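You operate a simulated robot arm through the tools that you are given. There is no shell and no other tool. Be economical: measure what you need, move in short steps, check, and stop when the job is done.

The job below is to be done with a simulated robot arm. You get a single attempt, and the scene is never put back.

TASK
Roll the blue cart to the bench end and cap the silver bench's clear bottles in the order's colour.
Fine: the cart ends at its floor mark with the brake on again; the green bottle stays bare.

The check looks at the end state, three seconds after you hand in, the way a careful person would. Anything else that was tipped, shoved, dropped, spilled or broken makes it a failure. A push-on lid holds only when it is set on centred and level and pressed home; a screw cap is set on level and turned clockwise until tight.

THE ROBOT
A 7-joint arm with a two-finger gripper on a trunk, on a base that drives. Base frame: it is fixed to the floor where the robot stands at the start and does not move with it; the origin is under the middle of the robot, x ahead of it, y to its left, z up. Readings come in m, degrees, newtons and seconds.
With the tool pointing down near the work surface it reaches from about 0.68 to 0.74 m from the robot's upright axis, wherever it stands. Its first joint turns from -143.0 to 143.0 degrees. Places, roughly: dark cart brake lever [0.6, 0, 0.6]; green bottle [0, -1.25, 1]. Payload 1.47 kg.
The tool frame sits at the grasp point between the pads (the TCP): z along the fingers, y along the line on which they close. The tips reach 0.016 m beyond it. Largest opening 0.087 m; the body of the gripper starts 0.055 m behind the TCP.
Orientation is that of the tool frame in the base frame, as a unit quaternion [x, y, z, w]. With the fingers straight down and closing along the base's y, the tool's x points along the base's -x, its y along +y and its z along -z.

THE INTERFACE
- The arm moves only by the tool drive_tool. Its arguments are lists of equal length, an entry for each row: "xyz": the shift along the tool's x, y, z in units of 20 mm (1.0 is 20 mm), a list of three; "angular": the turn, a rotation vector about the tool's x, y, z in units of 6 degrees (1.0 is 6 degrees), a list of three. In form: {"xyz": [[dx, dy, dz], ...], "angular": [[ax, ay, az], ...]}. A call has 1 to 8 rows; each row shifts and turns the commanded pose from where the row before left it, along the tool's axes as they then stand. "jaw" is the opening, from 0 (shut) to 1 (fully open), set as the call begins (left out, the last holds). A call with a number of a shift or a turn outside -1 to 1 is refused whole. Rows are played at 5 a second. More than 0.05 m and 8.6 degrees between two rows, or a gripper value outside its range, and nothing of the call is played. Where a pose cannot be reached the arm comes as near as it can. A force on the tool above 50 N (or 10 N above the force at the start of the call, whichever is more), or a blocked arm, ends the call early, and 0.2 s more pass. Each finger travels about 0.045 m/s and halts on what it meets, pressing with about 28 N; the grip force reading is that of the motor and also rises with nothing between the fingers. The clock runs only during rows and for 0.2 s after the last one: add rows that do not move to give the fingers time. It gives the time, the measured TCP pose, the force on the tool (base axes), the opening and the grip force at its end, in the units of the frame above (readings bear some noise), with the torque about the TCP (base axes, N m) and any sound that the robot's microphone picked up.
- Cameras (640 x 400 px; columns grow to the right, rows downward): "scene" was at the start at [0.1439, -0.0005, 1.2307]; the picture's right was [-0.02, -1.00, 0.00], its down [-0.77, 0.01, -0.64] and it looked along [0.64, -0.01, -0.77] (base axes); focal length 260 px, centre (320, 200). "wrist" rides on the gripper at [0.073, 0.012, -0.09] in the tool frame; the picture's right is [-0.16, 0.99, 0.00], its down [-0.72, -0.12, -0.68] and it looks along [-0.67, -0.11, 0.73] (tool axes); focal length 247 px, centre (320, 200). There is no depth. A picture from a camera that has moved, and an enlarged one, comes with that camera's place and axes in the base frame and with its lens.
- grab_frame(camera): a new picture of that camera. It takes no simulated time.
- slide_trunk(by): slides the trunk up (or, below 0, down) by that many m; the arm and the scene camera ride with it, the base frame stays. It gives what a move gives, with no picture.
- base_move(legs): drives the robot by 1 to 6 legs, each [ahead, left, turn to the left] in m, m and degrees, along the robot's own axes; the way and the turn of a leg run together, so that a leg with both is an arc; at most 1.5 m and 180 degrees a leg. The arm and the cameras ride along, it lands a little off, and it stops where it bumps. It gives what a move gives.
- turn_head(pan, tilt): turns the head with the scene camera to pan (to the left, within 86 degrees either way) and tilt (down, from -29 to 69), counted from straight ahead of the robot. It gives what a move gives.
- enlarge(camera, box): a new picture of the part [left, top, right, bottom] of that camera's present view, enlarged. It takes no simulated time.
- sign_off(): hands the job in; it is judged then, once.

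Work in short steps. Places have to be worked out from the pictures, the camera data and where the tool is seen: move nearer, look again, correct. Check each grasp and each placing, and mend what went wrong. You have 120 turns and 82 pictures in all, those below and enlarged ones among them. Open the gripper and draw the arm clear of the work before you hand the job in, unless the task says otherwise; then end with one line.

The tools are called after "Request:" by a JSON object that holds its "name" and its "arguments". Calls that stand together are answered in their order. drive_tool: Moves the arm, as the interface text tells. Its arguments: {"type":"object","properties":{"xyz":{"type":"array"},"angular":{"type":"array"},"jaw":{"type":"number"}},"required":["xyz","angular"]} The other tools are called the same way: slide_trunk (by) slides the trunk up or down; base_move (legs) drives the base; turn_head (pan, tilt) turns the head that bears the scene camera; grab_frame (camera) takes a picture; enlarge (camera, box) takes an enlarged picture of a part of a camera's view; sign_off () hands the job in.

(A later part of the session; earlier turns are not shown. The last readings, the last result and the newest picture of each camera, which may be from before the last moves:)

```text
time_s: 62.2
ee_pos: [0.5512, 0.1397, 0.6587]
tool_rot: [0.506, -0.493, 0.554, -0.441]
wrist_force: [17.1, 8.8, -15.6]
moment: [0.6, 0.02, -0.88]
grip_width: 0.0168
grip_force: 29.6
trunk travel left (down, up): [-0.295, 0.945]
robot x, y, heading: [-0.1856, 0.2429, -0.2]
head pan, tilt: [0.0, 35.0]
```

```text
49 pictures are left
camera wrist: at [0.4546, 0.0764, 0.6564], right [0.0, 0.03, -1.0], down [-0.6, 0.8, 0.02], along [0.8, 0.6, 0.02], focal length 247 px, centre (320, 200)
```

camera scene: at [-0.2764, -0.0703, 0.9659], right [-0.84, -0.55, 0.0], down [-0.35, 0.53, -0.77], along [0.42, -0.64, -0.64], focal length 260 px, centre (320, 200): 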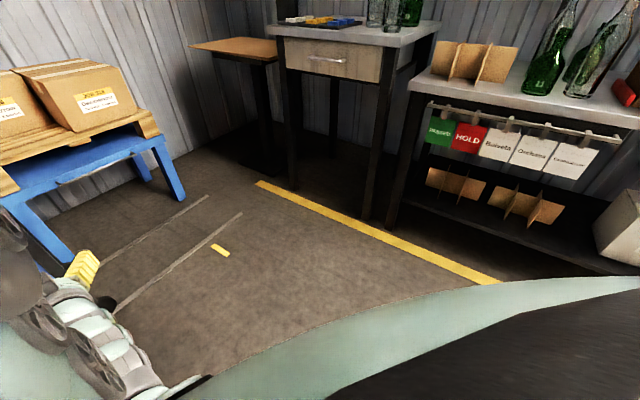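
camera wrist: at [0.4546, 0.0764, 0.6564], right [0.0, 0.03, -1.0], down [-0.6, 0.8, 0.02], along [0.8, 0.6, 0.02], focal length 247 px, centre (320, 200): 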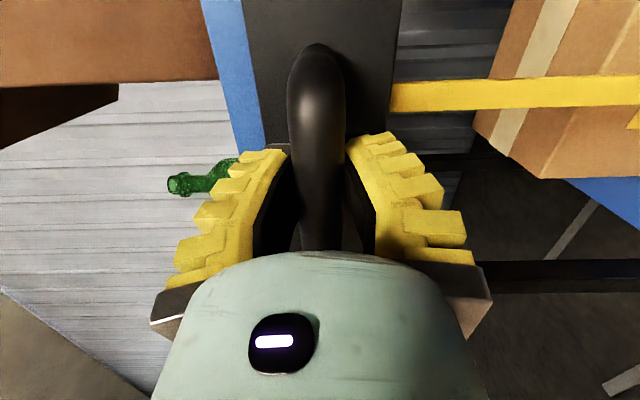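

The cart rolls along with a small slip. Continue 0.4 m in two legs.

Request:
{"name": "base_move", "arguments": {"legs": [[0, -0.2, 0], [0, -0.2, 0]]}}

Request:
{"name": "grab_frame", "arguments": {"camera": "wrist"}}

Request:
{"name": "grab_frame", "arguments": {"camera": "scene"}}

```text
time_s: 65.0
ee_pos: [0.5515, -0.2594, 0.6597]
tool_rot: [0.506, -0.494, 0.554, -0.44]
wrist_force: [15.8, -0.9, -19.2]
moment: [0.55, 0.02, -0.74]
grip_width: 0.0155
grip_force: 29.4
trunk travel left (down, up): [-0.295, 0.945]
robot x, y, heading: [-0.1829, -0.1551, 0.1]
head pan, tilt: [0.0, 35.0]
```

```text
48 pictures are left
camera wrist: at [0.4539, -0.3249, 0.6566], right [0.0, 0.03, -1.0], down [-0.6, 0.8, 0.02], along [0.8, 0.6, 0.02], focal length 247 px, centre (320, 200)
```

wrist: 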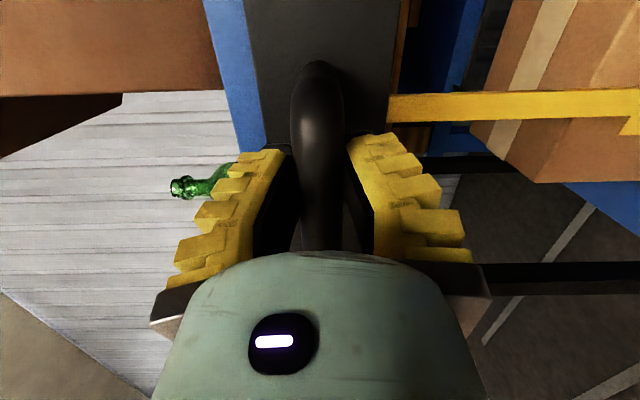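

```text
47 pictures are left
camera scene: at [-0.0653, -0.2271, 0.9731], right [-0.83, -0.56, 0.0], down [-0.32, 0.48, -0.82], along [0.46, -0.68, -0.57], focal length 260 px, centre (320, 200)
```

scene: 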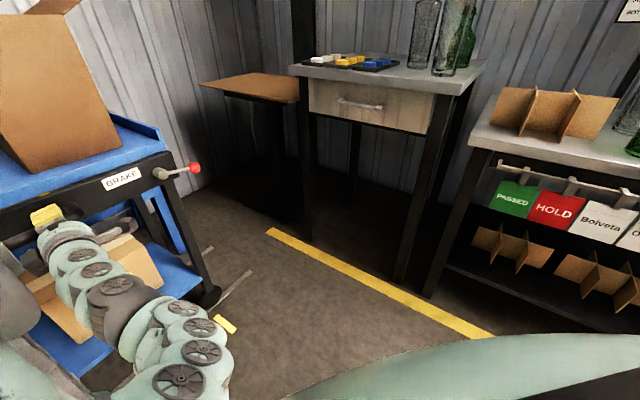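

Cart has gone ~0.475 of 0.68 m. Drive 0.17 m more, then check the pointer against the mark.

Request:
{"name": "base_move", "arguments": {"legs": [[0, -0.17, 0]]}}

Request:
{"name": "grab_frame", "arguments": {"camera": "scene"}}

Request:
{"name": "grab_frame", "arguments": {"camera": "wrist"}}

```text
time_s: 66.4
ee_pos: [0.5511, -0.4217, 0.6606]
tool_rot: [0.506, -0.493, 0.552, -0.443]
wrist_force: [16.8, 3.9, -16.4]
moment: [0.49, 0.01, -0.75]
grip_width: 0.0156
grip_force: 30.4
trunk travel left (down, up): [-0.295, 0.945]
robot x, y, heading: [-0.1803, -0.3172, 0.2]
head pan, tilt: [0.0, 35.0]
```

```text
46 pictures are left
camera scene: at [-0.0649, -0.3901, 0.9729], right [-0.83, -0.56, 0.0], down [-0.32, 0.48, -0.82], along [0.46, -0.68, -0.57], focal length 260 px, centre (320, 200)
```

scene: 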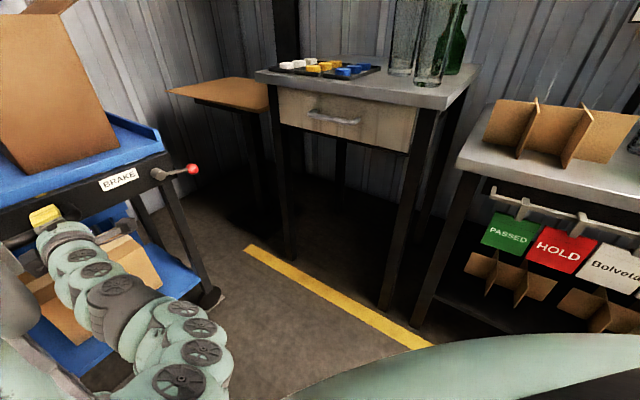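

```text
45 pictures are left
camera wrist: at [0.4547, -0.4861, 0.6562], right [0.01, 0.04, -1.0], down [-0.61, 0.8, 0.03], along [0.8, 0.6, 0.03], focal length 247 px, centre (320, 200)
```

wrist: 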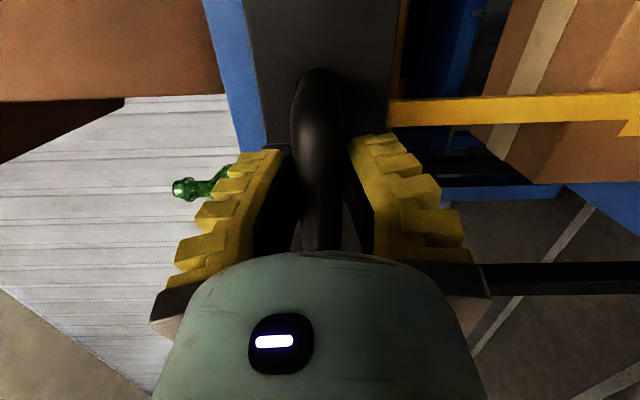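

Estimates of displacement: 0.642–0.644 m; about 37 mm left. I push that with the arm.

Request:
{"name": "drive_tool", "arguments": {"xyz": [[0.6, 0, 0.06], [0.6, 0, 0.06], [0.6, 0, 0.06], [0, 0, 0]], "angular": [[0, 0, 0], [0, 0, 0], [0, 0, 0], [0, 0, 0]]}}

Request:
{"name": "drive_tool", "arguments": {"xyz": [[0, 0, 0], [0, 0, 0], [0, 0, 0], [0, 0, -1], [0, 0, -1], [0, 0, -1], [0, 0, -1]], "angular": [[0, 0, 0], [0, 0, 0], [0, 0, 0], [0, 0, 0], [0, 0, 0], [0, 0, 0], [0, 0, 0]], "jaw": 1}}

Request:
{"name": "grab_frame", "arguments": {"camera": "wrist"}}

```text
time_s: 67.4
ee_pos: [0.5496, -0.4645, 0.6594]
tool_rot: [0.505, -0.5, 0.551, -0.438]
wrist_force: [12.0, -1.2, -9.7]
moment: [0.65, -0.14, 0.3]
grip_width: 0.0162
grip_force: 30.1
trunk travel left (down, up): [-0.295, 0.945]
robot x, y, heading: [-0.1835, -0.316, 0.1]
head pan, tilt: [0.0, 35.0]
stopped in row 4: the force on the tool passed its limit at 52 N (the readings are from after the stop); the commanded pose is now the measured one
```

```text
time_s: 69.0
ee_pos: [0.4677, -0.4562, 0.6602]
tool_rot: [0.506, -0.498, 0.552, -0.437]
wrist_force: [-0.6, 0.7, 0.8]
moment: [0.02, 0.02, -0.02]
grip_width: 0.0869
grip_force: 0.1
trunk travel left (down, up): [-0.295, 0.945]
robot x, y, heading: [-0.1844, -0.3209, -0.2]
head pan, tilt: [0.0, 35.0]
```

```text
44 pictures are left
camera wrist: at [0.3708, -0.5197, 0.6568], right [0.0, 0.04, -1.0], down [-0.6, 0.8, 0.03], along [0.8, 0.6, 0.02], focal length 247 px, centre (320, 200)
```

wrist: 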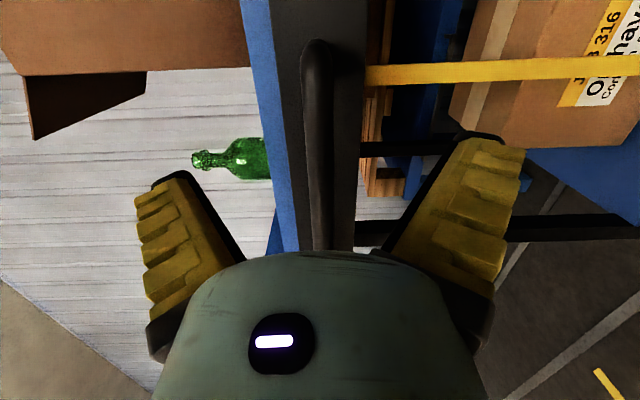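

Released. I back off and turn left so the scene camera sees the pointer and floor mark.

Request:
{"name": "base_move", "arguments": {"legs": [[-0.45, 0, 0], [0, 0, 55]]}}

Request:
{"name": "grab_frame", "arguments": {"camera": "scene"}}

```text
time_s: 74.2
ee_pos: [-0.1647, 0.1466, 0.6586]
tool_rot: [0.681, -0.198, 0.28, -0.647]
wrist_force: [-0.5, 0.6, -0.3]
moment: [-0.02, 0.0, 0.03]
grip_width: 0.0872
grip_force: 0.1
trunk travel left (down, up): [-0.295, 0.945]
robot x, y, heading: [-0.6371, -0.3207, 56.6]
head pan, tilt: [0.0, 35.0]
```

```text
43 pictures are left
camera scene: at [-0.5139, -0.262, 0.9726], right [0.01, -1.0, 0.0], down [-0.58, -0.01, -0.82], along [0.82, 0.01, -0.58], focal length 260 px, centre (320, 200)
```

scene: 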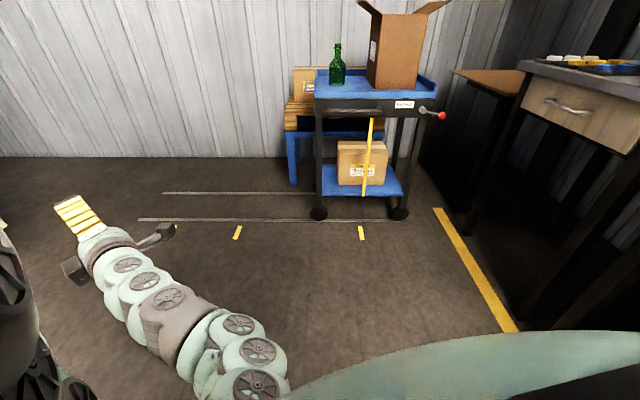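

Good view. Zoom on the pointer and mark.

Request:
{"name": "enlarge", "arguments": {"camera": "scene", "box": [300, 90, 460, 250]}}

```text
2.50 times, centred on (380, 170) of scene
camera zoom: at [-0.5139, -0.262, 0.9726], right [0.01, -1.0, 0.0], down [-0.58, -0.01, -0.82], along [0.82, 0.01, -0.58], focal length 650 px, centre (170, 275)
```

zoom: 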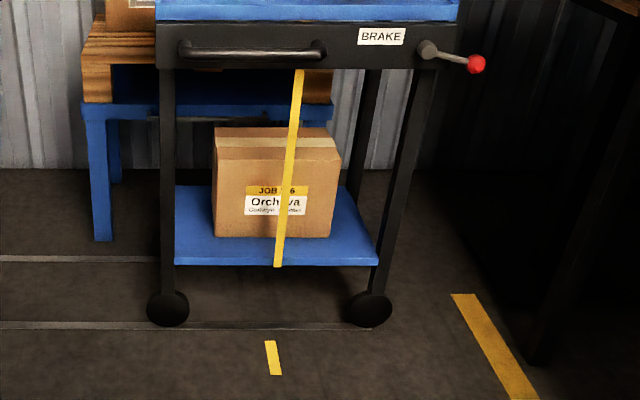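

Pointer is at y≈-0.469 vs mark ≈-0.476: within ~7 mm. Lever hub now ≈(0.575,-0.669,0.66), knob ≈(0.58,-0.754,0.637). I drive to face the knob.

Request:
{"name": "base_move", "arguments": {"legs": [[0, 0, -56.6], [0.15, -0.3, 0], [0.22, 0, 0]]}}

Request:
{"name": "grab_frame", "arguments": {"camera": "wrist"}}

```text
time_s: 80.2
ee_pos: [0.3749, -0.7734, 0.6596]
tool_rot: [0.501, -0.502, 0.556, -0.432]
wrist_force: [1.4, -0.3, -0.1]
moment: [-0.01, -0.02, 0.0]
grip_width: 0.0872
grip_force: 0.1
trunk travel left (down, up): [-0.295, 0.945]
robot x, y, heading: [-0.276, -0.6262, -1.0]
head pan, tilt: [0.0, 35.0]
```

```text
41 pictures are left
camera wrist: at [0.2759, -0.8346, 0.657], right [0.0, 0.04, -1.0], down [-0.58, 0.81, 0.03], along [0.81, 0.58, 0.02], focal length 247 px, centre (320, 200)
```

wrist: 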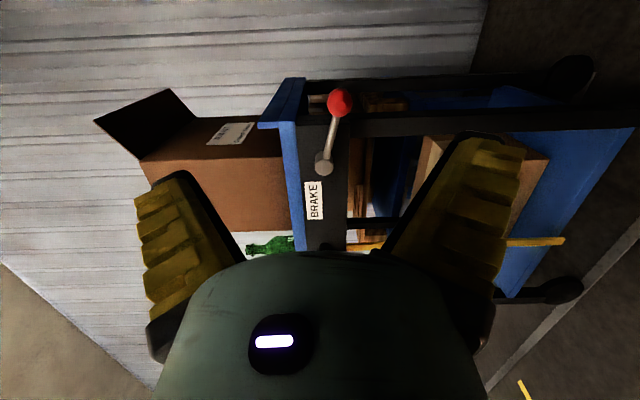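

Knob at ≈(0.58,-0.757,0.635). Bring the base closer, roll +12 deg and lower 24 mm.

Request:
{"name": "base_move", "arguments": {"legs": [[0.12, 0.022, 1]]}}

Request:
{"name": "drive_tool", "arguments": {"xyz": [[0, 0.6, 0], [0, 0.6, 0], [0, 0, 0]], "angular": [[-0.108, 0, 0.994], [-0.108, 0, 0.994], [0, 0, 0]]}}

Request:
{"name": "grab_frame", "arguments": {"camera": "wrist"}}

```text
time_s: 81.5
ee_pos: [0.4956, -0.7381, 0.6591]
tool_rot: [0.506, -0.498, 0.551, -0.438]
wrist_force: [0.4, -0.3, 1.2]
moment: [-0.02, 0.01, 0.0]
grip_width: 0.0872
grip_force: 0.0
trunk travel left (down, up): [-0.295, 0.945]
robot x, y, heading: [-0.1619, -0.6073, 0.4]
head pan, tilt: [0.0, 35.0]
```

```text
time_s: 82.3
ee_pos: [0.4949, -0.7399, 0.636]
tool_rot: [-0.456, 0.554, -0.497, 0.488]
wrist_force: [1.1, 0.4, 0.1]
moment: [0.0, 0.05, -0.04]
grip_width: 0.087
grip_force: 0.1
trunk travel left (down, up): [-0.295, 0.945]
robot x, y, heading: [-0.1528, -0.6027, 0.2]
head pan, tilt: [0.0, 35.0]
```

```text
40 pictures are left
camera wrist: at [0.3976, -0.8014, 0.6202], right [0.0, 0.24, -0.97], down [-0.6, 0.78, 0.2], along [0.8, 0.58, 0.14], focal length 247 px, centre (320, 200)
```

wrist: 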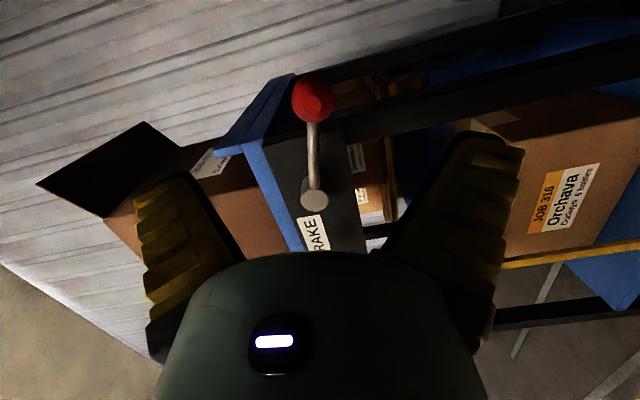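

Aligned; shift 6 mm right and advance 87 mm, then close.

Request:
{"name": "drive_tool", "arguments": {"xyz": [[0.3, 0, 0.35], [0, 0, 1], [0, 0, 1], [0, 0, 1], [0, 0, 1], [0, 0, 0]], "angular": [[0, 0, 0], [0, 0, 0], [0, 0, 0], [0, 0, 0], [0, 0, 0], [0, 0, 0]]}}

Request:
{"name": "drive_tool", "arguments": {"xyz": [[0, 0, 0], [0, 0, 0], [0, 0, 0], [0, 0, 0], [0, 0, 0], [0, 0, 0]], "angular": [[0, 0, 0], [0, 0, 0], [0, 0, 0], [0, 0, 0], [0, 0, 0], [0, 0, 0]], "jaw": 0}}

```text
time_s: 83.7
ee_pos: [0.5822, -0.7544, 0.6315]
tool_rot: [-0.458, 0.553, -0.498, 0.486]
wrist_force: [-0.2, 0.0, -0.1]
moment: [0.03, -0.02, -0.01]
grip_width: 0.0867
grip_force: 0.1
trunk travel left (down, up): [-0.295, 0.945]
robot x, y, heading: [-0.1561, -0.6042, 0.5]
head pan, tilt: [0.0, 35.0]
```

```text
time_s: 85.1
ee_pos: [0.5836, -0.7542, 0.6334]
tool_rot: [-0.457, 0.553, -0.497, 0.487]
wrist_force: [2.3, -0.8, 0.3]
moment: [0.04, -0.06, 0.22]
grip_width: 0.0224
grip_force: 29.7
trunk travel left (down, up): [-0.295, 0.945]
robot x, y, heading: [-0.1552, -0.6064, 0.1]
head pan, tilt: [0.0, 35.0]
```

Held. Swing the lever back down, 42 deg first.

Request:
{"name": "drive_tool", "arguments": {"xyz": [[-0.023, 0.444, -0.003], [-0.023, 0.444, -0.003], [-0.023, 0.444, -0.003], [-0.023, 0.444, -0.003], [-0.023, 0.444, -0.003], [-0.023, 0.444, -0.003], [-0.023, 0.444, -0.003], [0, 0, 0]], "angular": [[-0.108, 0, 0.994], [-0.108, 0, 0.994], [-0.108, 0, 0.994], [-0.108, 0, 0.994], [-0.108, 0, 0.994], [-0.108, 0, 0.994], [-0.108, 0, 0.994], [0, 0, 0]]}}

Request:
{"name": "drive_tool", "arguments": {"xyz": [[-0.023, 0.444, -0.003], [-0.023, 0.444, -0.003], [-0.023, 0.444, -0.003], [-0.023, 0.444, -0.003], [0, 0, 0]], "angular": [[-0.108, 0, 0.994], [-0.108, 0, 0.994], [-0.108, 0, 0.994], [-0.108, 0, 0.994], [0, 0, 0]]}}

Request:
{"name": "grab_frame", "arguments": {"camera": "wrist"}}

```text
time_s: 86.9
ee_pos: [0.587, -0.7218, 0.5821]
tool_rot: [-0.247, 0.695, -0.268, 0.619]
wrist_force: [4.3, 16.0, 25.7]
moment: [-0.02, 0.31, -0.28]
grip_width: 0.0216
grip_force: 29.8
trunk travel left (down, up): [-0.295, 0.945]
robot x, y, heading: [-0.156, -0.6002, 0.2]
head pan, tilt: [0.0, 35.0]
```

```text
time_s: 88.1
ee_pos: [0.5926, -0.6967, 0.5683]
tool_rot: [-0.111, 0.737, -0.121, 0.656]
wrist_force: [23.5, 5.7, 29.9]
moment: [0.01, 0.4, -0.02]
grip_width: 0.0188
grip_force: 29.6
trunk travel left (down, up): [-0.295, 0.945]
robot x, y, heading: [-0.1574, -0.6031, 0.3]
head pan, tilt: [0.0, 35.0]
```

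```text
39 pictures are left
camera wrist: at [0.4957, -0.7059, 0.5047], right [0.01, 0.99, -0.17], down [-0.59, 0.14, 0.79], along [0.81, 0.09, 0.59], focal length 247 px, centre (320, 200)
```

wrist: 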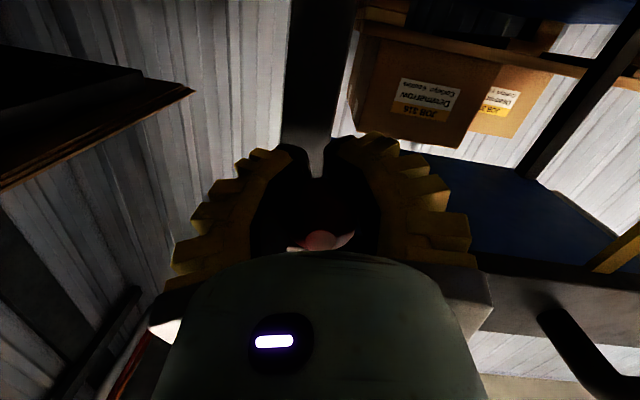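

The grip has slid outward ~1 cm; lever about 17 deg from down. Correct inward and finish the swing.

Request:
{"name": "drive_tool", "arguments": {"xyz": [[-0.4, 0, -0.3], [-0.023, 0.444, -0.003], [-0.023, 0.444, -0.003], [-0.023, 0.444, -0.003], [0, 0, 0]], "angular": [[0, 0, 0], [-0.108, 0, 0.994], [-0.108, 0, 0.994], [-0.108, 0, 0.994], [0, 0, 0]]}}

Request:
{"name": "grab_frame", "arguments": {"camera": "wrist"}}

```text
time_s: 88.5
ee_pos: [0.5887, -0.6954, 0.5697]
tool_rot: [-0.107, 0.744, -0.12, 0.649]
wrist_force: [41.1, -2.1, -4.4]
moment: [0.09, 0.2, -0.1]
grip_width: 0.0191
grip_force: 29.9
trunk travel left (down, up): [-0.295, 0.945]
robot x, y, heading: [-0.1548, -0.603, 0.3]
head pan, tilt: [0.0, 35.0]
stopped in row 2: the force on the tool passed its limit at 51 N (the readings are from after the stop); the commanded pose is now the measured one
```

```text
38 pictures are left
camera wrist: at [0.4896, -0.7036, 0.5081], right [0.02, 0.99, -0.16], down [-0.58, 0.14, 0.81], along [0.82, 0.08, 0.57], focal length 247 px, centre (320, 200)
```

wrist: 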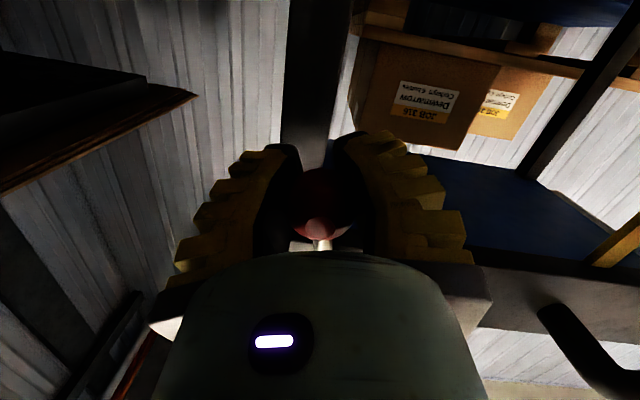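

Pads are wedged past the ball. I loosen the jaw a bit and push the knob the rest of the way with the right-hand finger.

Request:
{"name": "drive_tool", "arguments": {"xyz": [[0, 0, 0], [0, 0, 0], [0, 0, -0.2], [0, 0.5, 0], [-0.02, 0.45, 0], [-0.02, 0.45, 0], [-0.02, 0.45, 0], [0, 0, 0]], "angular": [[0, 0, 0], [0, 0, 0], [0, 0, 0], [0, 0, 0], [-0.108, 0, 0.994], [-0.108, 0, 0.994], [0, 0, 0], [0, 0, 0]], "jaw": 0.4}}

Request:
{"name": "grab_frame", "arguments": {"camera": "wrist"}}

```text
time_s: 90.3
ee_pos: [0.568, -0.6648, 0.5523]
tool_rot: [-0.036, 0.759, -0.044, 0.648]
wrist_force: [1.8, -13.0, -5.8]
moment: [0.35, 0.21, 0.0]
grip_width: 0.048
grip_force: 9.8
trunk travel left (down, up): [-0.295, 0.945]
robot x, y, heading: [-0.1556, -0.6041, 0.3]
head pan, tilt: [0.0, 35.0]
```

```text
37 pictures are left
camera wrist: at [0.467, -0.6588, 0.4914], right [0.03, 1.0, 0.04], down [-0.56, -0.02, 0.83], along [0.83, -0.05, 0.56], focal length 247 px, centre (320, 200)
```

wrist: 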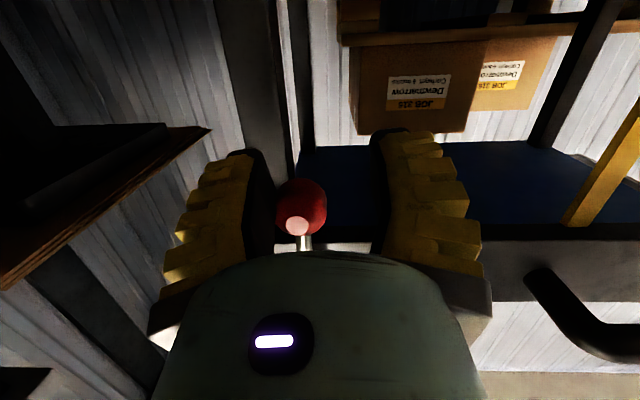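

The finger is pressing on the knob (13 N), knob almost under the hub. Push a bit further.

Request:
{"name": "drive_tool", "arguments": {"xyz": [[0, 0.3, 0], [0, 0.3, 0], [0, 0.3, 0], [0, 0, 0]], "angular": [[0, 0, 0], [0, 0, 0], [0, 0, 0], [0, 0, 0]]}}

```text
time_s: 91.3
ee_pos: [0.5656, -0.6533, 0.5486]
tool_rot: [-0.037, 0.76, -0.046, 0.648]
wrist_force: [-1.9, -28.1, -11.8]
moment: [0.89, 0.35, -0.17]
grip_width: 0.0614
grip_force: 20.6
trunk travel left (down, up): [-0.295, 0.945]
robot x, y, heading: [-0.158, -0.6068, 0.2]
head pan, tilt: [0.0, 35.0]
```

28 N with the finger itself yielding: the lever is at its stop and the cart holds. Back away and look.

Request:
{"name": "drive_tool", "arguments": {"xyz": [[0, -0.7, 0], [0, 0, 0], [0, 0, -1], [0, 0, -1], [0, 0, -1], [0, 0, -1], [0, 0, -1], [0, 0, 0]], "angular": [[0, 0, 0], [0, 0, 0], [0, 0, 0], [0, 0, 0], [0, 0, 0], [0, 0, 0], [0, 0, 0], [0, 0, 0]], "jaw": 0.8}}

Request:
{"name": "grab_frame", "arguments": {"camera": "wrist"}}

```text
time_s: 93.1
ee_pos: [0.4713, -0.6531, 0.5671]
tool_rot: [-0.036, 0.757, -0.042, 0.651]
wrist_force: [1.3, -0.9, 0.0]
moment: [0.03, 0.0, -0.02]
grip_width: 0.0732
grip_force: 2.6
trunk travel left (down, up): [-0.295, 0.945]
robot x, y, heading: [-0.1565, -0.6039, 0.4]
head pan, tilt: [0.0, 35.0]
```

```text
36 pictures are left
camera wrist: at [0.3705, -0.6478, 0.5071], right [0.02, 1.0, 0.05], down [-0.56, -0.02, 0.83], along [0.83, -0.05, 0.56], focal length 247 px, centre (320, 200)
```

wrist: 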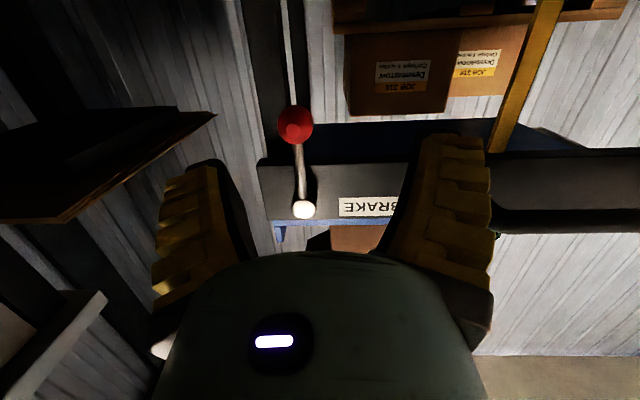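

Lever hangs straight down again (hub y≈-0.676, knob y≈-0.678), displaced 0.68 m from the start. I back off and verify the pointer with the scene camera.

Request:
{"name": "base_move", "arguments": {"legs": [[-0.4, 0.25, 0], [0, 0, 50]]}}

Request:
{"name": "enlarge", "arguments": {"camera": "scene", "box": [280, 70, 480, 250]}}

```text
time_s: 98.2
ee_pos: [-0.1263, 0.0929, 0.566]
tool_rot: [-0.354, 0.671, 0.237, 0.607]
wrist_force: [0.0, 0.3, 0.5]
moment: [0.0, 0.02, 0.02]
grip_width: 0.0733
grip_force: 2.6
trunk travel left (down, up): [-0.295, 0.945]
robot x, y, heading: [-0.5679, -0.355, 50.4]
head pan, tilt: [0.0, 35.0]
```

```text
2.22 times, centred on (380, 160) of scene
camera zoom: at [-0.4362, -0.3106, 0.9727], right [-0.1, -1.0, 0.0], down [-0.57, 0.06, -0.82], along [0.81, -0.08, -0.58], focal length 578 px, centre (187, 289)
```

zoom: 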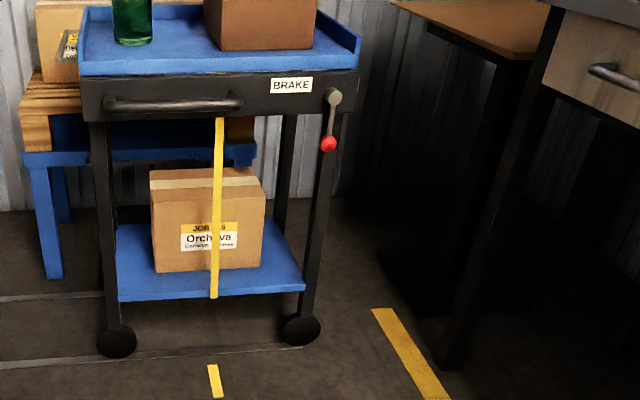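

Pointer y≈-0.473 and mark y≈-0.474: aligned, brake down. Now to the bench: move away, raise the trunk, and turn to face it.

Request:
{"name": "base_move", "arguments": {"legs": [[0.23, 0.19, 0]]}}

Request:
{"name": "slide_trunk", "arguments": {"by": 0.62}}

Request:
{"name": "base_move", "arguments": {"legs": [[0, 0, -125]]}}

Request:
{"name": "grab_frame", "arguments": {"camera": "scene"}}

```text
time_s: 100.3
ee_pos: [-0.1304, 0.3928, 0.5666]
tool_rot: [-0.355, 0.671, 0.238, 0.606]
wrist_force: [0.3, 0.2, 0.1]
moment: [0.02, -0.01, -0.03]
grip_width: 0.0731
grip_force: 2.3
trunk travel left (down, up): [-0.295, 0.945]
robot x, y, heading: [-0.5688, -0.0558, 50.5]
head pan, tilt: [0.0, 35.0]
```

```text
refused: 0.62 is not a number from -0.4 to 0.4
```

```text
time_s: 106.0
ee_pos: [-0.4777, -0.6782, 0.5671]
tool_rot: [0.445, 0.614, -0.439, 0.482]
wrist_force: [-0.7, -0.2, -1.2]
moment: [0.0, 0.03, 0.01]
grip_width: 0.0729
grip_force: 2.0
trunk travel left (down, up): [-0.295, 0.945]
robot x, y, heading: [-0.5673, -0.061, -77.1]
head pan, tilt: [0.0, 35.0]
```

```text
34 pictures are left
camera scene: at [-0.6155, -0.1888, 0.9727], right [-0.73, 0.68, 0.0], down [0.39, 0.42, -0.82], along [-0.56, -0.6, -0.58], focal length 260 px, centre (320, 200)
```

scene: 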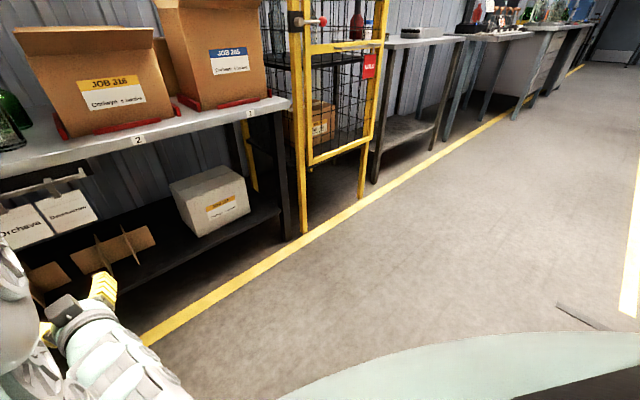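

Trunk moves are limited to 0.4. Raise in two steps, square up to heading -90, and shift along x to stand before the drawer bench (top z≈0.82, x 0.04–0.59, front y≈-1.02).

Request:
{"name": "slide_trunk", "arguments": {"by": 0.4}}

Request:
{"name": "slide_trunk", "arguments": {"by": 0.22}}

Request:
{"name": "base_move", "arguments": {"legs": [[0, 0, -13], [0, 0.67, 0]]}}

Request:
{"name": "drive_tool", "arguments": {"xyz": [[0, 0, 0], [0, 0, 0], [0, 0, 0], [0, 0, 0], [0, 0, 0], [0, 0, 0], [0, 0, 0], [0, 0, 0]], "angular": [[0, 1, 0], [0, 1, 0], [0, 1, 0], [0, 1, 0], [0, 1, 0], [0, 1, 0], [0, 1, 0], [0, 1, 0]], "jaw": 1}}

Request:
{"name": "drive_tool", "arguments": {"xyz": [[0, 0, 0], [0, 0, 0], [0, 0, 0], [0, 0, 0], [0, 0, 0], [0, 0, 0]], "angular": [[0, 1, 0], [0, 1, 0], [0, 1, 0], [0, 1, 0], [0, 1, 0], [0, 0.5, 0]]}}

Request:
{"name": "grab_frame", "arguments": {"camera": "wrist"}}

```text
time_s: 109.8
ee_pos: [-0.4763, -0.6781, 0.967]
tool_rot: [0.444, 0.615, -0.438, 0.482]
wrist_force: [-0.2, -0.4, 0.3]
moment: [0.0, -0.01, 0.02]
grip_width: 0.0733
grip_force: 1.6
trunk travel left (down, up): [-0.695, 0.545]
robot x, y, heading: [-0.5716, -0.0586, -76.9]
head pan, tilt: [0.0, 35.0]
```

```text
time_s: 112.1
ee_pos: [-0.4772, -0.6791, 1.1867]
tool_rot: [0.445, 0.615, -0.438, 0.482]
wrist_force: [-0.1, -0.6, 0.2]
moment: [-0.02, -0.01, -0.01]
grip_width: 0.0729
grip_force: 2.9
trunk travel left (down, up): [-0.915, 0.325]
robot x, y, heading: [-0.5689, -0.0534, -77.2]
head pan, tilt: [0.0, 35.0]
```

```text
time_s: 116.6
ee_pos: [0.0382, -0.6854, 1.1869]
tool_rot: [0.512, 0.56, -0.491, 0.428]
wrist_force: [0.8, -0.4, 0.0]
moment: [-0.01, -0.01, 0.01]
grip_width: 0.0729
grip_force: 3.1
trunk travel left (down, up): [-0.915, 0.325]
robot x, y, heading: [0.0883, -0.0594, -90.3]
head pan, tilt: [0.0, 35.0]
```

```text
time_s: 118.4
ee_pos: [0.0364, -0.6861, 1.1869]
tool_rot: [0.668, 0.685, -0.24, 0.163]
wrist_force: [0.2, 0.4, 0.0]
moment: [0.02, -0.04, 0.0]
grip_width: 0.0871
grip_force: 0.1
trunk travel left (down, up): [-0.915, 0.325]
robot x, y, heading: [0.0937, -0.0588, -90.2]
head pan, tilt: [0.0, 35.0]
```

```text
time_s: 119.8
ee_pos: [0.037, -0.6856, 1.1866]
tool_rot: [0.709, 0.703, -0.04, -0.037]
wrist_force: [0.5, 0.4, 0.2]
moment: [0.03, -0.04, 0.0]
grip_width: 0.087
grip_force: 0.0
trunk travel left (down, up): [-0.915, 0.325]
robot x, y, heading: [0.0935, -0.0576, -90.3]
head pan, tilt: [0.0, 35.0]
```

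```text
33 pictures are left
camera wrist: at [0.0585, -0.6124, 1.2734], right [0.98, -0.17, -0.11], down [-0.05, -0.72, 0.69], along [-0.19, -0.67, -0.71], focal length 247 px, centre (320, 200)
```

wrist: 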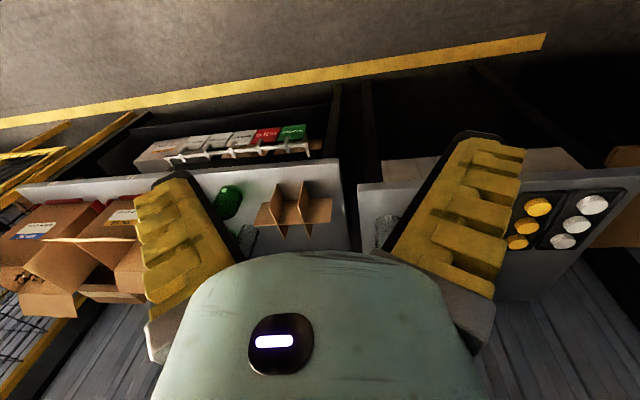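

Tool is down with a 6 deg side tilt; correct it and approach the bench (TCP stays at z 1.19, above bottle tops ≈1.04).

Request:
{"name": "drive_tool", "arguments": {"xyz": [[0, 0, 0], [0, 0, 0]], "angular": [[-1, 0, 0], [-0.04, 0, 0]]}}

Request:
{"name": "base_move", "arguments": {"legs": [[0.3, 0.1, 0]]}}

Request:
{"name": "grab_frame", "arguments": {"camera": "wrist"}}

Request:
{"name": "grab_frame", "arguments": {"camera": "scene"}}

```text
time_s: 120.4
ee_pos: [0.0383, -0.6855, 1.1881]
tool_rot: [0.709, 0.705, -0.003, 0.002]
wrist_force: [-0.6, -0.3, -0.1]
moment: [0.06, 0.02, -0.02]
grip_width: 0.087
grip_force: 0.0
trunk travel left (down, up): [-0.915, 0.325]
robot x, y, heading: [0.0907, -0.0615, -90.2]
head pan, tilt: [0.0, 35.0]
```

```text
time_s: 122.5
ee_pos: [0.1397, -0.9877, 1.1858]
tool_rot: [0.708, 0.707, -0.002, 0.0]
wrist_force: [0.5, 0.8, 0.4]
moment: [-0.01, -0.02, 0.0]
grip_width: 0.0873
grip_force: 0.1
trunk travel left (down, up): [-0.915, 0.325]
robot x, y, heading: [0.1912, -0.3612, -90.2]
head pan, tilt: [0.0, 35.0]
```

```text
32 pictures are left
camera wrist: at [0.1506, -0.9135, 1.2754], right [0.99, -0.16, 0.0], down [-0.12, -0.72, 0.68], along [-0.11, -0.67, -0.73], focal length 247 px, centre (320, 200)
```

wrist: 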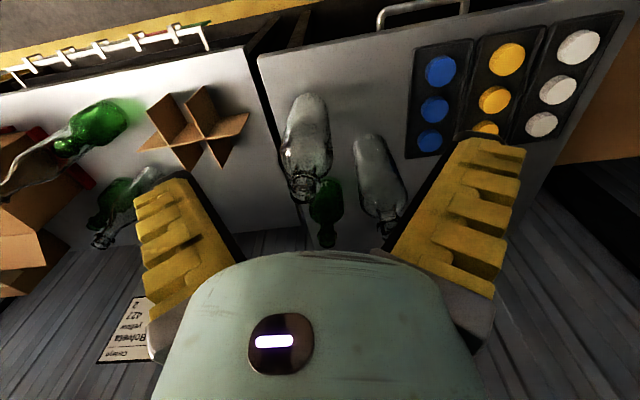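

```text
31 pictures are left
camera scene: at [0.1144, -0.4787, 1.5928], right [-0.56, 0.83, 0.0], down [0.48, 0.32, -0.82], along [-0.68, -0.46, -0.57], focal length 260 px, centre (320, 200)
```

scene: 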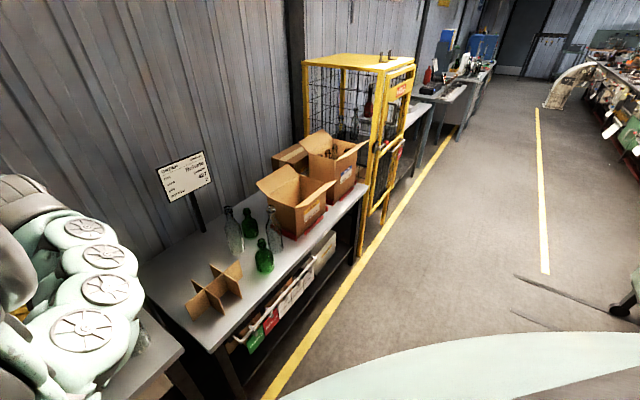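

Clear view of bottles and lid trays. Zoom to see necks and lids.

Request:
{"name": "enlarge", "arguments": {"camera": "wrist", "box": [260, 10, 620, 250]}}

```text
1.67 times, centred on (440, 130) of wrist
camera zoom: at [0.1506, -0.9135, 1.2754], right [0.99, -0.16, 0.0], down [-0.12, -0.72, 0.68], along [-0.11, -0.67, -0.73], focal length 412 px, centre (120, 317)
```

zoom: 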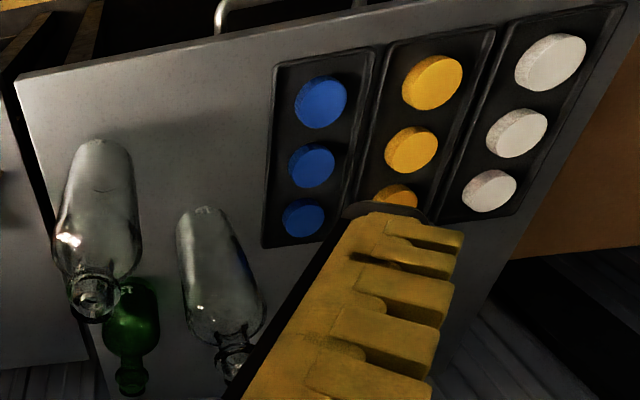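

Lids are ~0.05 m pucks; yellow ones at ≈(0.427,-1.062), (0.426,-1.126), (0.424,-1.18). I turn the base +24 deg toward them and counter-rotate the tool.

Request:
{"name": "base_move", "arguments": {"legs": [[0, 0, 24]]}}

Request:
{"name": "drive_tool", "arguments": {"xyz": [[0, 0, 0], [0, 0, 0], [0, 0, 0], [0, 0, 0], [0, 0, 0]], "angular": [[0, 0, 1], [0, 0, 1], [0, 0, 1], [0, 0, 1], [0, 0, 0]]}}

Request:
{"name": "grab_frame", "arguments": {"camera": "wrist"}}

```text
time_s: 124.2
ee_pos: [0.3996, -0.9516, 1.1869]
tool_rot: [0.545, 0.838, -0.002, 0.002]
wrist_force: [0.0, -0.7, 0.0]
moment: [-0.02, -0.05, 0.01]
grip_width: 0.0869
grip_force: 0.2
trunk travel left (down, up): [-0.915, 0.325]
robot x, y, heading: [0.1903, -0.358, -66.0]
head pan, tilt: [0.0, 35.0]
```

```text
time_s: 125.4
ee_pos: [0.4008, -0.9527, 1.1865]
tool_rot: [0.707, 0.707, -0.002, 0.001]
wrist_force: [-0.3, 0.2, 0.4]
moment: [0.01, -0.04, -0.04]
grip_width: 0.0872
grip_force: 0.1
trunk travel left (down, up): [-0.915, 0.325]
robot x, y, heading: [0.1919, -0.3628, -65.9]
head pan, tilt: [0.0, 35.0]
```

```text
29 pictures are left
camera wrist: at [0.4125, -0.8791, 1.2748], right [0.99, -0.16, 0.0], down [-0.12, -0.72, 0.68], along [-0.11, -0.68, -0.73], focal length 247 px, centre (320, 200)
```

wrist: 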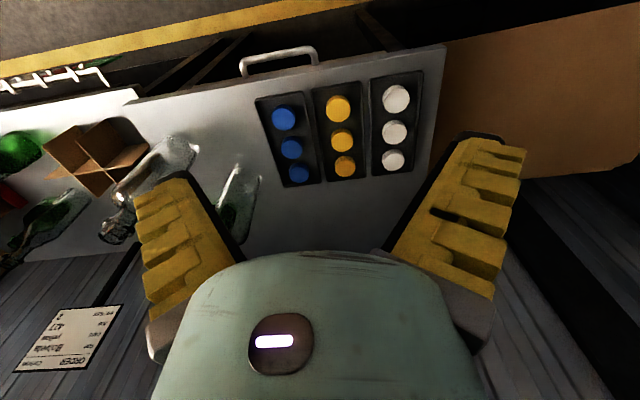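

Triangulated lid A: (0.4155,-1.056), top z≈0.86, diameter ≈42 mm. Move over it and lower the trunk to z≈0.94, then re-look.

Request:
{"name": "drive_tool", "arguments": {"xyz": [[-1, 0.7, 0], [-1, 0, 0], [-1, 0, 0], [-1, 0, 0], [-1, 0, 0], [-0.15, 0, 0], [0, 0, 0]], "angular": [[0, 0, 0], [0, 0, 0], [0, 0, 0], [0, 0, 0], [0, 0, 0], [0, 0, 0], [0, 0, 0]]}}

Request:
{"name": "slide_trunk", "arguments": {"by": -0.24}}

Request:
{"name": "grab_frame", "arguments": {"camera": "wrist"}}

```text
time_s: 127.0
ee_pos: [0.4147, -1.0564, 1.1873]
tool_rot: [0.708, 0.707, -0.002, 0.002]
wrist_force: [-0.2, 0.3, 0.1]
moment: [0.02, 0.0, 0.03]
grip_width: 0.0869
grip_force: 0.0
trunk travel left (down, up): [-0.915, 0.325]
robot x, y, heading: [0.194, -0.3603, -65.7]
head pan, tilt: [0.0, 35.0]
```

```text
time_s: 129.5
ee_pos: [0.4143, -1.0559, 0.9477]
tool_rot: [0.708, 0.707, -0.002, 0.001]
wrist_force: [0.5, -0.3, 0.0]
moment: [0.0, -0.01, -0.02]
grip_width: 0.0868
grip_force: 0.2
trunk travel left (down, up): [-0.675, 0.565]
robot x, y, heading: [0.1917, -0.3605, -66.0]
head pan, tilt: [0.0, 35.0]
```

```text
28 pictures are left
camera wrist: at [0.4258, -0.9828, 1.0358], right [0.99, -0.16, 0.0], down [-0.12, -0.72, 0.68], along [-0.11, -0.68, -0.73], focal length 247 px, centre (320, 200)
```

wrist: 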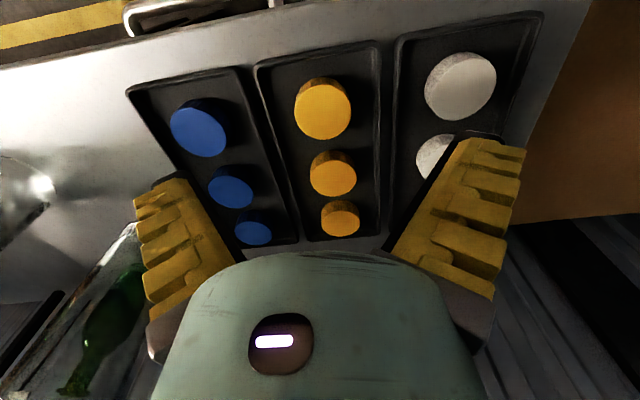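

Lid A centre ≈(0.415,-1.059). Narrow the jaw to ~65 mm and descend to TCP z≈0.862.

Request:
{"name": "drive_tool", "arguments": {"xyz": [[-0.12, 0.03, 0], [0, 0, 1], [0, 0, 1], [0, 0, 1], [0, 0, 0.8], [0, 0, 0.3], [0, 0, 0]], "angular": [[0, 0, 0], [0, 0, 0], [0, 0, 0], [0, 0, 0], [0, 0, 0], [0, 0, 0], [0, 0, 0]], "jaw": 0.72}}

Request:
{"name": "grab_frame", "arguments": {"camera": "wrist"}}

```text
time_s: 131.1
ee_pos: [0.4126, -1.0462, 0.8786]
tool_rot: [0.708, 0.706, -0.002, 0.002]
wrist_force: [-0.5, 0.2, 0.8]
moment: [-0.02, -0.02, 0.01]
grip_width: 0.067
grip_force: 3.2
out of reach, approached as far as the arm can: row 3, 4, 5
trunk travel left (down, up): [-0.675, 0.565]
robot x, y, heading: [0.1891, -0.3621, -65.7]
head pan, tilt: [0.0, 35.0]
```

```text
27 pictures are left
camera wrist: at [0.4229, -0.9734, 0.9676], right [0.99, -0.16, 0.0], down [-0.12, -0.72, 0.68], along [-0.11, -0.68, -0.73], focal length 247 px, centre (320, 200)
```

wrist: 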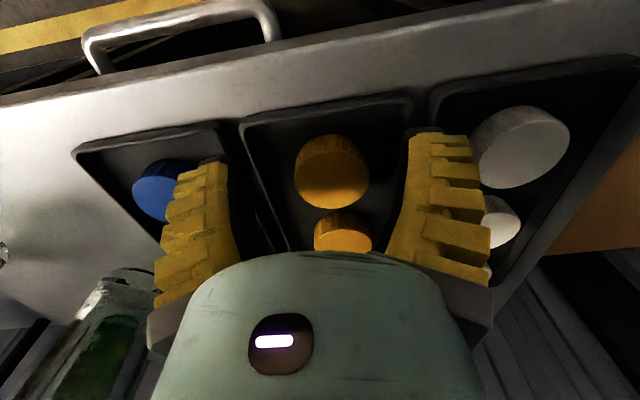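

Arm reach limit when low; I raise the arm 4 cm, correct y, and use the trunk for the lowering.

Request:
{"name": "drive_tool", "arguments": {"xyz": [[0, 0.1, -1], [-0.65, 0, -1], [0, 0, 0]], "angular": [[0, 0, 0], [0, 0, 0], [0, 0, 0]]}}

```text
time_s: 131.9
ee_pos: [0.4136, -1.0593, 0.918]
tool_rot: [0.706, 0.708, -0.003, 0.001]
wrist_force: [-0.4, 0.0, -0.3]
moment: [0.02, 0.02, 0.01]
grip_width: 0.0673
grip_force: 2.9
trunk travel left (down, up): [-0.675, 0.565]
robot x, y, heading: [0.1907, -0.3609, -65.8]
head pan, tilt: [0.0, 35.0]
```

Over the lid; lower the trunk 54 mm.

Request:
{"name": "slide_trunk", "arguments": {"by": -0.054}}

Request:
{"name": "grab_frame", "arguments": {"camera": "wrist"}}

```text
time_s: 132.8
ee_pos: [0.4149, -1.0595, 0.8657]
tool_rot: [0.707, 0.707, -0.002, 0.003]
wrist_force: [-1.4, 4.7, 5.8]
moment: [0.03, -0.24, 0.27]
grip_width: 0.0679
grip_force: 3.3
trunk travel left (down, up): [-0.621, 0.619]
robot x, y, heading: [0.1858, -0.3599, -65.9]
head pan, tilt: [0.0, 35.0]
```

```text
26 pictures are left
camera wrist: at [0.4244, -0.9863, 0.9532], right [0.99, -0.16, 0.0], down [-0.12, -0.72, 0.68], along [-0.11, -0.67, -0.73], focal length 247 px, centre (320, 200)
```

wrist: 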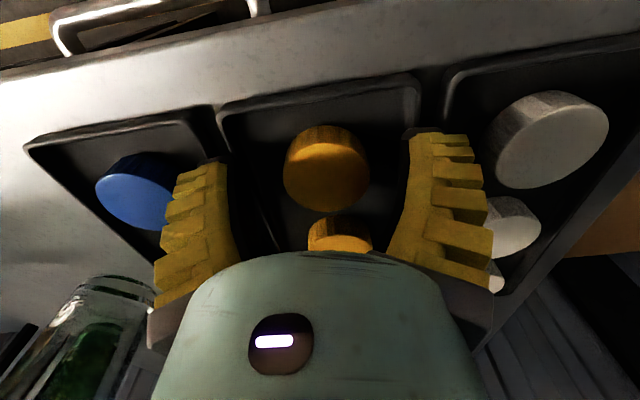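

Light contact (6 N) with the tray; lift 2 mm and close on the lid.

Request:
{"name": "drive_tool", "arguments": {"xyz": [[0, 0, -0.1], [0, 0, 0], [0, 0, 0], [0, 0, 0], [0, 0, 0], [0, 0, 0]], "angular": [[0, 0, 0], [0, 0, 0], [0, 0, 0], [0, 0, 0], [0, 0, 0], [0, 0, 0]], "jaw": 0}}

Request:
{"name": "slide_trunk", "arguments": {"by": 0.25}}

Request:
{"name": "grab_frame", "arguments": {"camera": "wrist"}}

```text
time_s: 133.8
ee_pos: [0.4067, -1.0613, 0.8693]
tool_rot: [0.71, 0.704, -0.006, -0.003]
wrist_force: [-1.1, -0.9, 3.1]
moment: [-0.01, -0.01, 0.02]
grip_width: 0.0288
grip_force: 30.1
trunk travel left (down, up): [-0.621, 0.619]
robot x, y, heading: [0.1895, -0.3582, -65.6]
head pan, tilt: [0.0, 35.0]
stopped in row 4: the force on the tool passed its limit at 54 N (the readings are from after the stop); the commanded pose is now the measured one
```

```text
time_s: 136.3
ee_pos: [0.4055, -1.0608, 1.1174]
tool_rot: [0.71, 0.704, -0.005, -0.004]
wrist_force: [-0.2, 0.2, 0.0]
moment: [0.01, -0.03, 0.0]
grip_width: 0.0293
grip_force: 28.2
trunk travel left (down, up): [-0.871, 0.369]
robot x, y, heading: [0.1863, -0.3631, -66.0]
head pan, tilt: [0.0, 35.0]
```

```text
25 pictures are left
camera wrist: at [0.4189, -0.987, 1.2058], right [0.99, -0.17, -0.01], down [-0.11, -0.72, 0.68], along [-0.12, -0.67, -0.73], focal length 247 px, centre (320, 200)
```

wrist: 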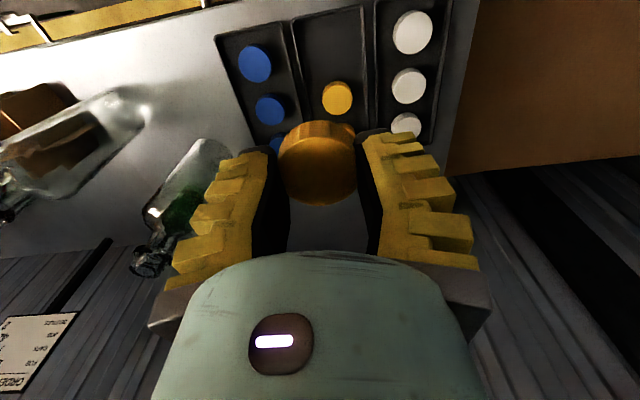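

Lid is lifted. Width reads 29 mm, smaller than the top looks; zoom to see how it is held.

Request:
{"name": "enlarge", "arguments": {"camera": "wrist", "box": [240, 90, 400, 250]}}

```text
2.50 times, centred on (320, 170) of wrist
camera zoom: at [0.4189, -0.987, 1.2058], right [0.99, -0.17, -0.01], down [-0.11, -0.72, 0.68], along [-0.12, -0.67, -0.73], focal length 617 px, centre (320, 275)
```

zoom: 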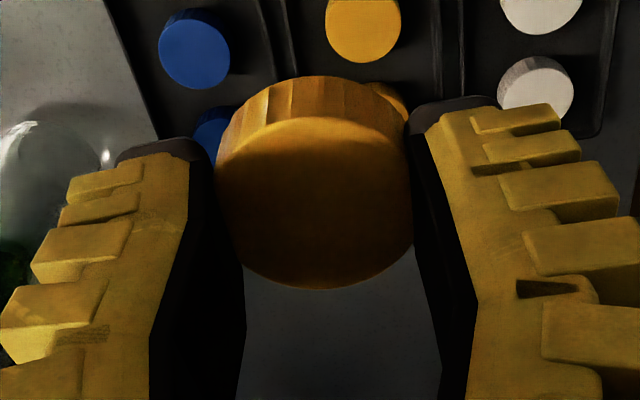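

The cap is a fluted puck ~37 mm, held at the fingertips. Bottle tops triangulate to F≈(0.101,-1.096,1.047) and G≈(0.203,-1.175,1.053), green ≈(0.10,-1.26). Swing the base -24 deg to bring the cap over F, at z 1.12.

Request:
{"name": "base_move", "arguments": {"legs": [[0, 0, -24.2]]}}

Request:
{"name": "drive_tool", "arguments": {"xyz": [[0, 0, 0], [0, 0, 0], [0, 0, 0], [0, 0, 0], [0, 0, 0]], "angular": [[0, 0, -1], [0, 0, -1], [0, 0, -1], [0, 0, -1], [0, 0, 0]]}}

Request:
{"name": "grab_frame", "arguments": {"camera": "wrist"}}

```text
time_s: 138.0
ee_pos: [0.1003, -1.088, 1.1183]
tool_rot: [0.842, 0.539, -0.005, -0.004]
wrist_force: [-0.7, 0.0, 0.3]
moment: [0.03, 0.03, 0.0]
grip_width: 0.0291
grip_force: 28.2
trunk travel left (down, up): [-0.871, 0.369]
robot x, y, heading: [0.19, -0.3609, -90.2]
head pan, tilt: [0.0, 35.0]
```

```text
time_s: 139.2
ee_pos: [0.0986, -1.0879, 1.117]
tool_rot: [0.711, 0.703, -0.003, -0.006]
wrist_force: [0.7, -0.1, -0.5]
moment: [-0.01, 0.02, 0.02]
grip_width: 0.0291
grip_force: 28.1
trunk travel left (down, up): [-0.871, 0.369]
robot x, y, heading: [0.1889, -0.3632, -90.1]
head pan, tilt: [0.0, 35.0]
```

```text
23 pictures are left
camera wrist: at [0.1124, -1.0148, 1.2064], right [0.99, -0.17, -0.01], down [-0.12, -0.72, 0.68], along [-0.13, -0.67, -0.73], focal length 247 px, centre (320, 200)
```

wrist: 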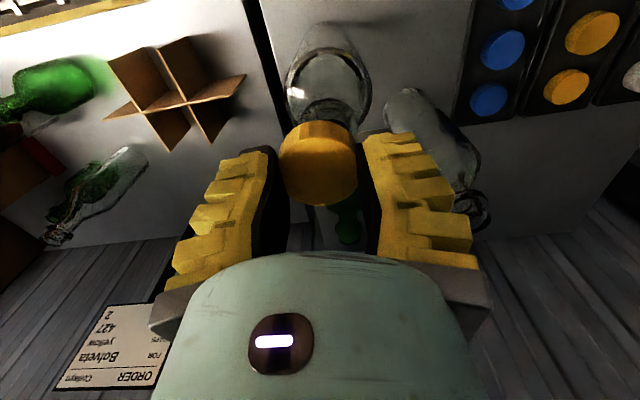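

The cap hangs over bottle F. Zoom to see neck finish and alignment.

Request:
{"name": "enlarge", "arguments": {"camera": "wrist", "box": [270, 10, 510, 250]}}

```text
1.67 times, centred on (390, 130) of wrist
camera zoom: at [0.1124, -1.0148, 1.2064], right [0.99, -0.17, -0.01], down [-0.12, -0.72, 0.68], along [-0.13, -0.67, -0.73], focal length 412 px, centre (203, 317)
```

zoom: 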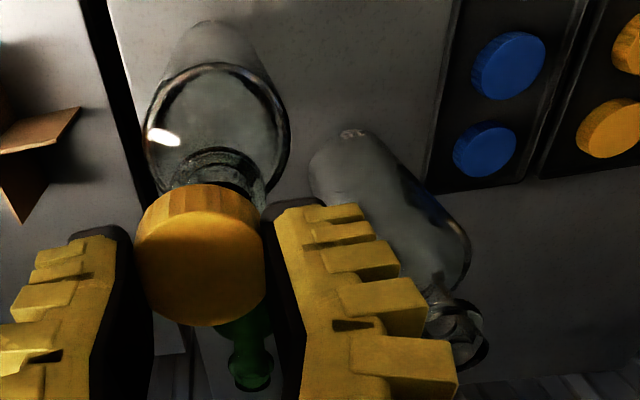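

To measure bottle tops precisely, raise the trunk 0.2 m straight up so both mouths appear above the held cap.

Request:
{"name": "slide_trunk", "arguments": {"by": 0.2}}

Request:
{"name": "enlarge", "arguments": {"camera": "wrist", "box": [280, 0, 460, 140]}}

```text
time_s: 141.3
ee_pos: [0.1, -1.0873, 1.3169]
tool_rot: [0.711, 0.703, -0.003, -0.005]
wrist_force: [1.4, -0.7, -0.2]
moment: [0.01, 0.02, -0.01]
grip_width: 0.029
grip_force: 28.1
trunk travel left (down, up): [-1.071, 0.169]
robot x, y, heading: [0.1876, -0.358, -90.3]
head pan, tilt: [0.0, 35.0]
```

```text
2.86 times, centred on (370, 70) of wrist
camera zoom: at [0.113, -1.0149, 1.4063], right [0.99, -0.17, -0.01], down [-0.12, -0.72, 0.68], along [-0.13, -0.67, -0.73], focal length 706 px, centre (177, 571)
```

zoom: 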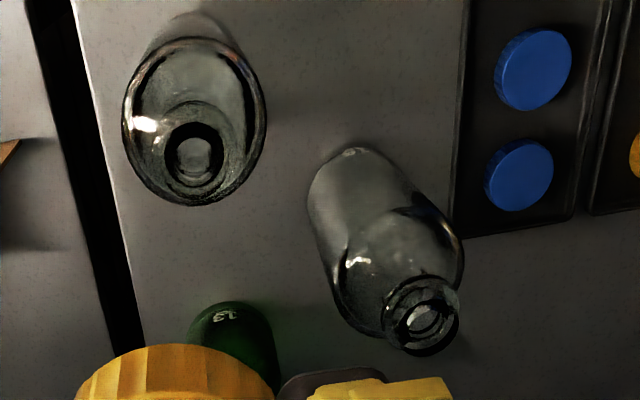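

F mouth ≈(0.101,-1.095). Zoom on G's neck to identify the finish (thread or not) and its centre.

Request:
{"name": "enlarge", "arguments": {"camera": "wrist", "box": [375, 85, 435, 130]}}

```text
8.89 times, centred on (405, 108) of wrist
camera zoom: at [0.113, -1.0149, 1.4063], right [0.99, -0.17, -0.01], down [-0.12, -0.72, 0.68], along [-0.13, -0.67, -0.73], focal length 2195 px, centre (-436, 1022)
```

zoom: 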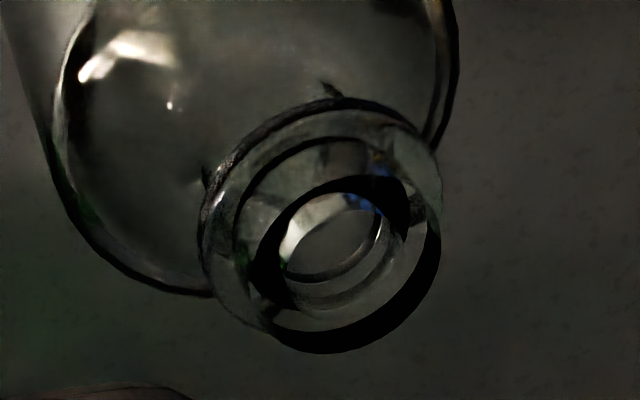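

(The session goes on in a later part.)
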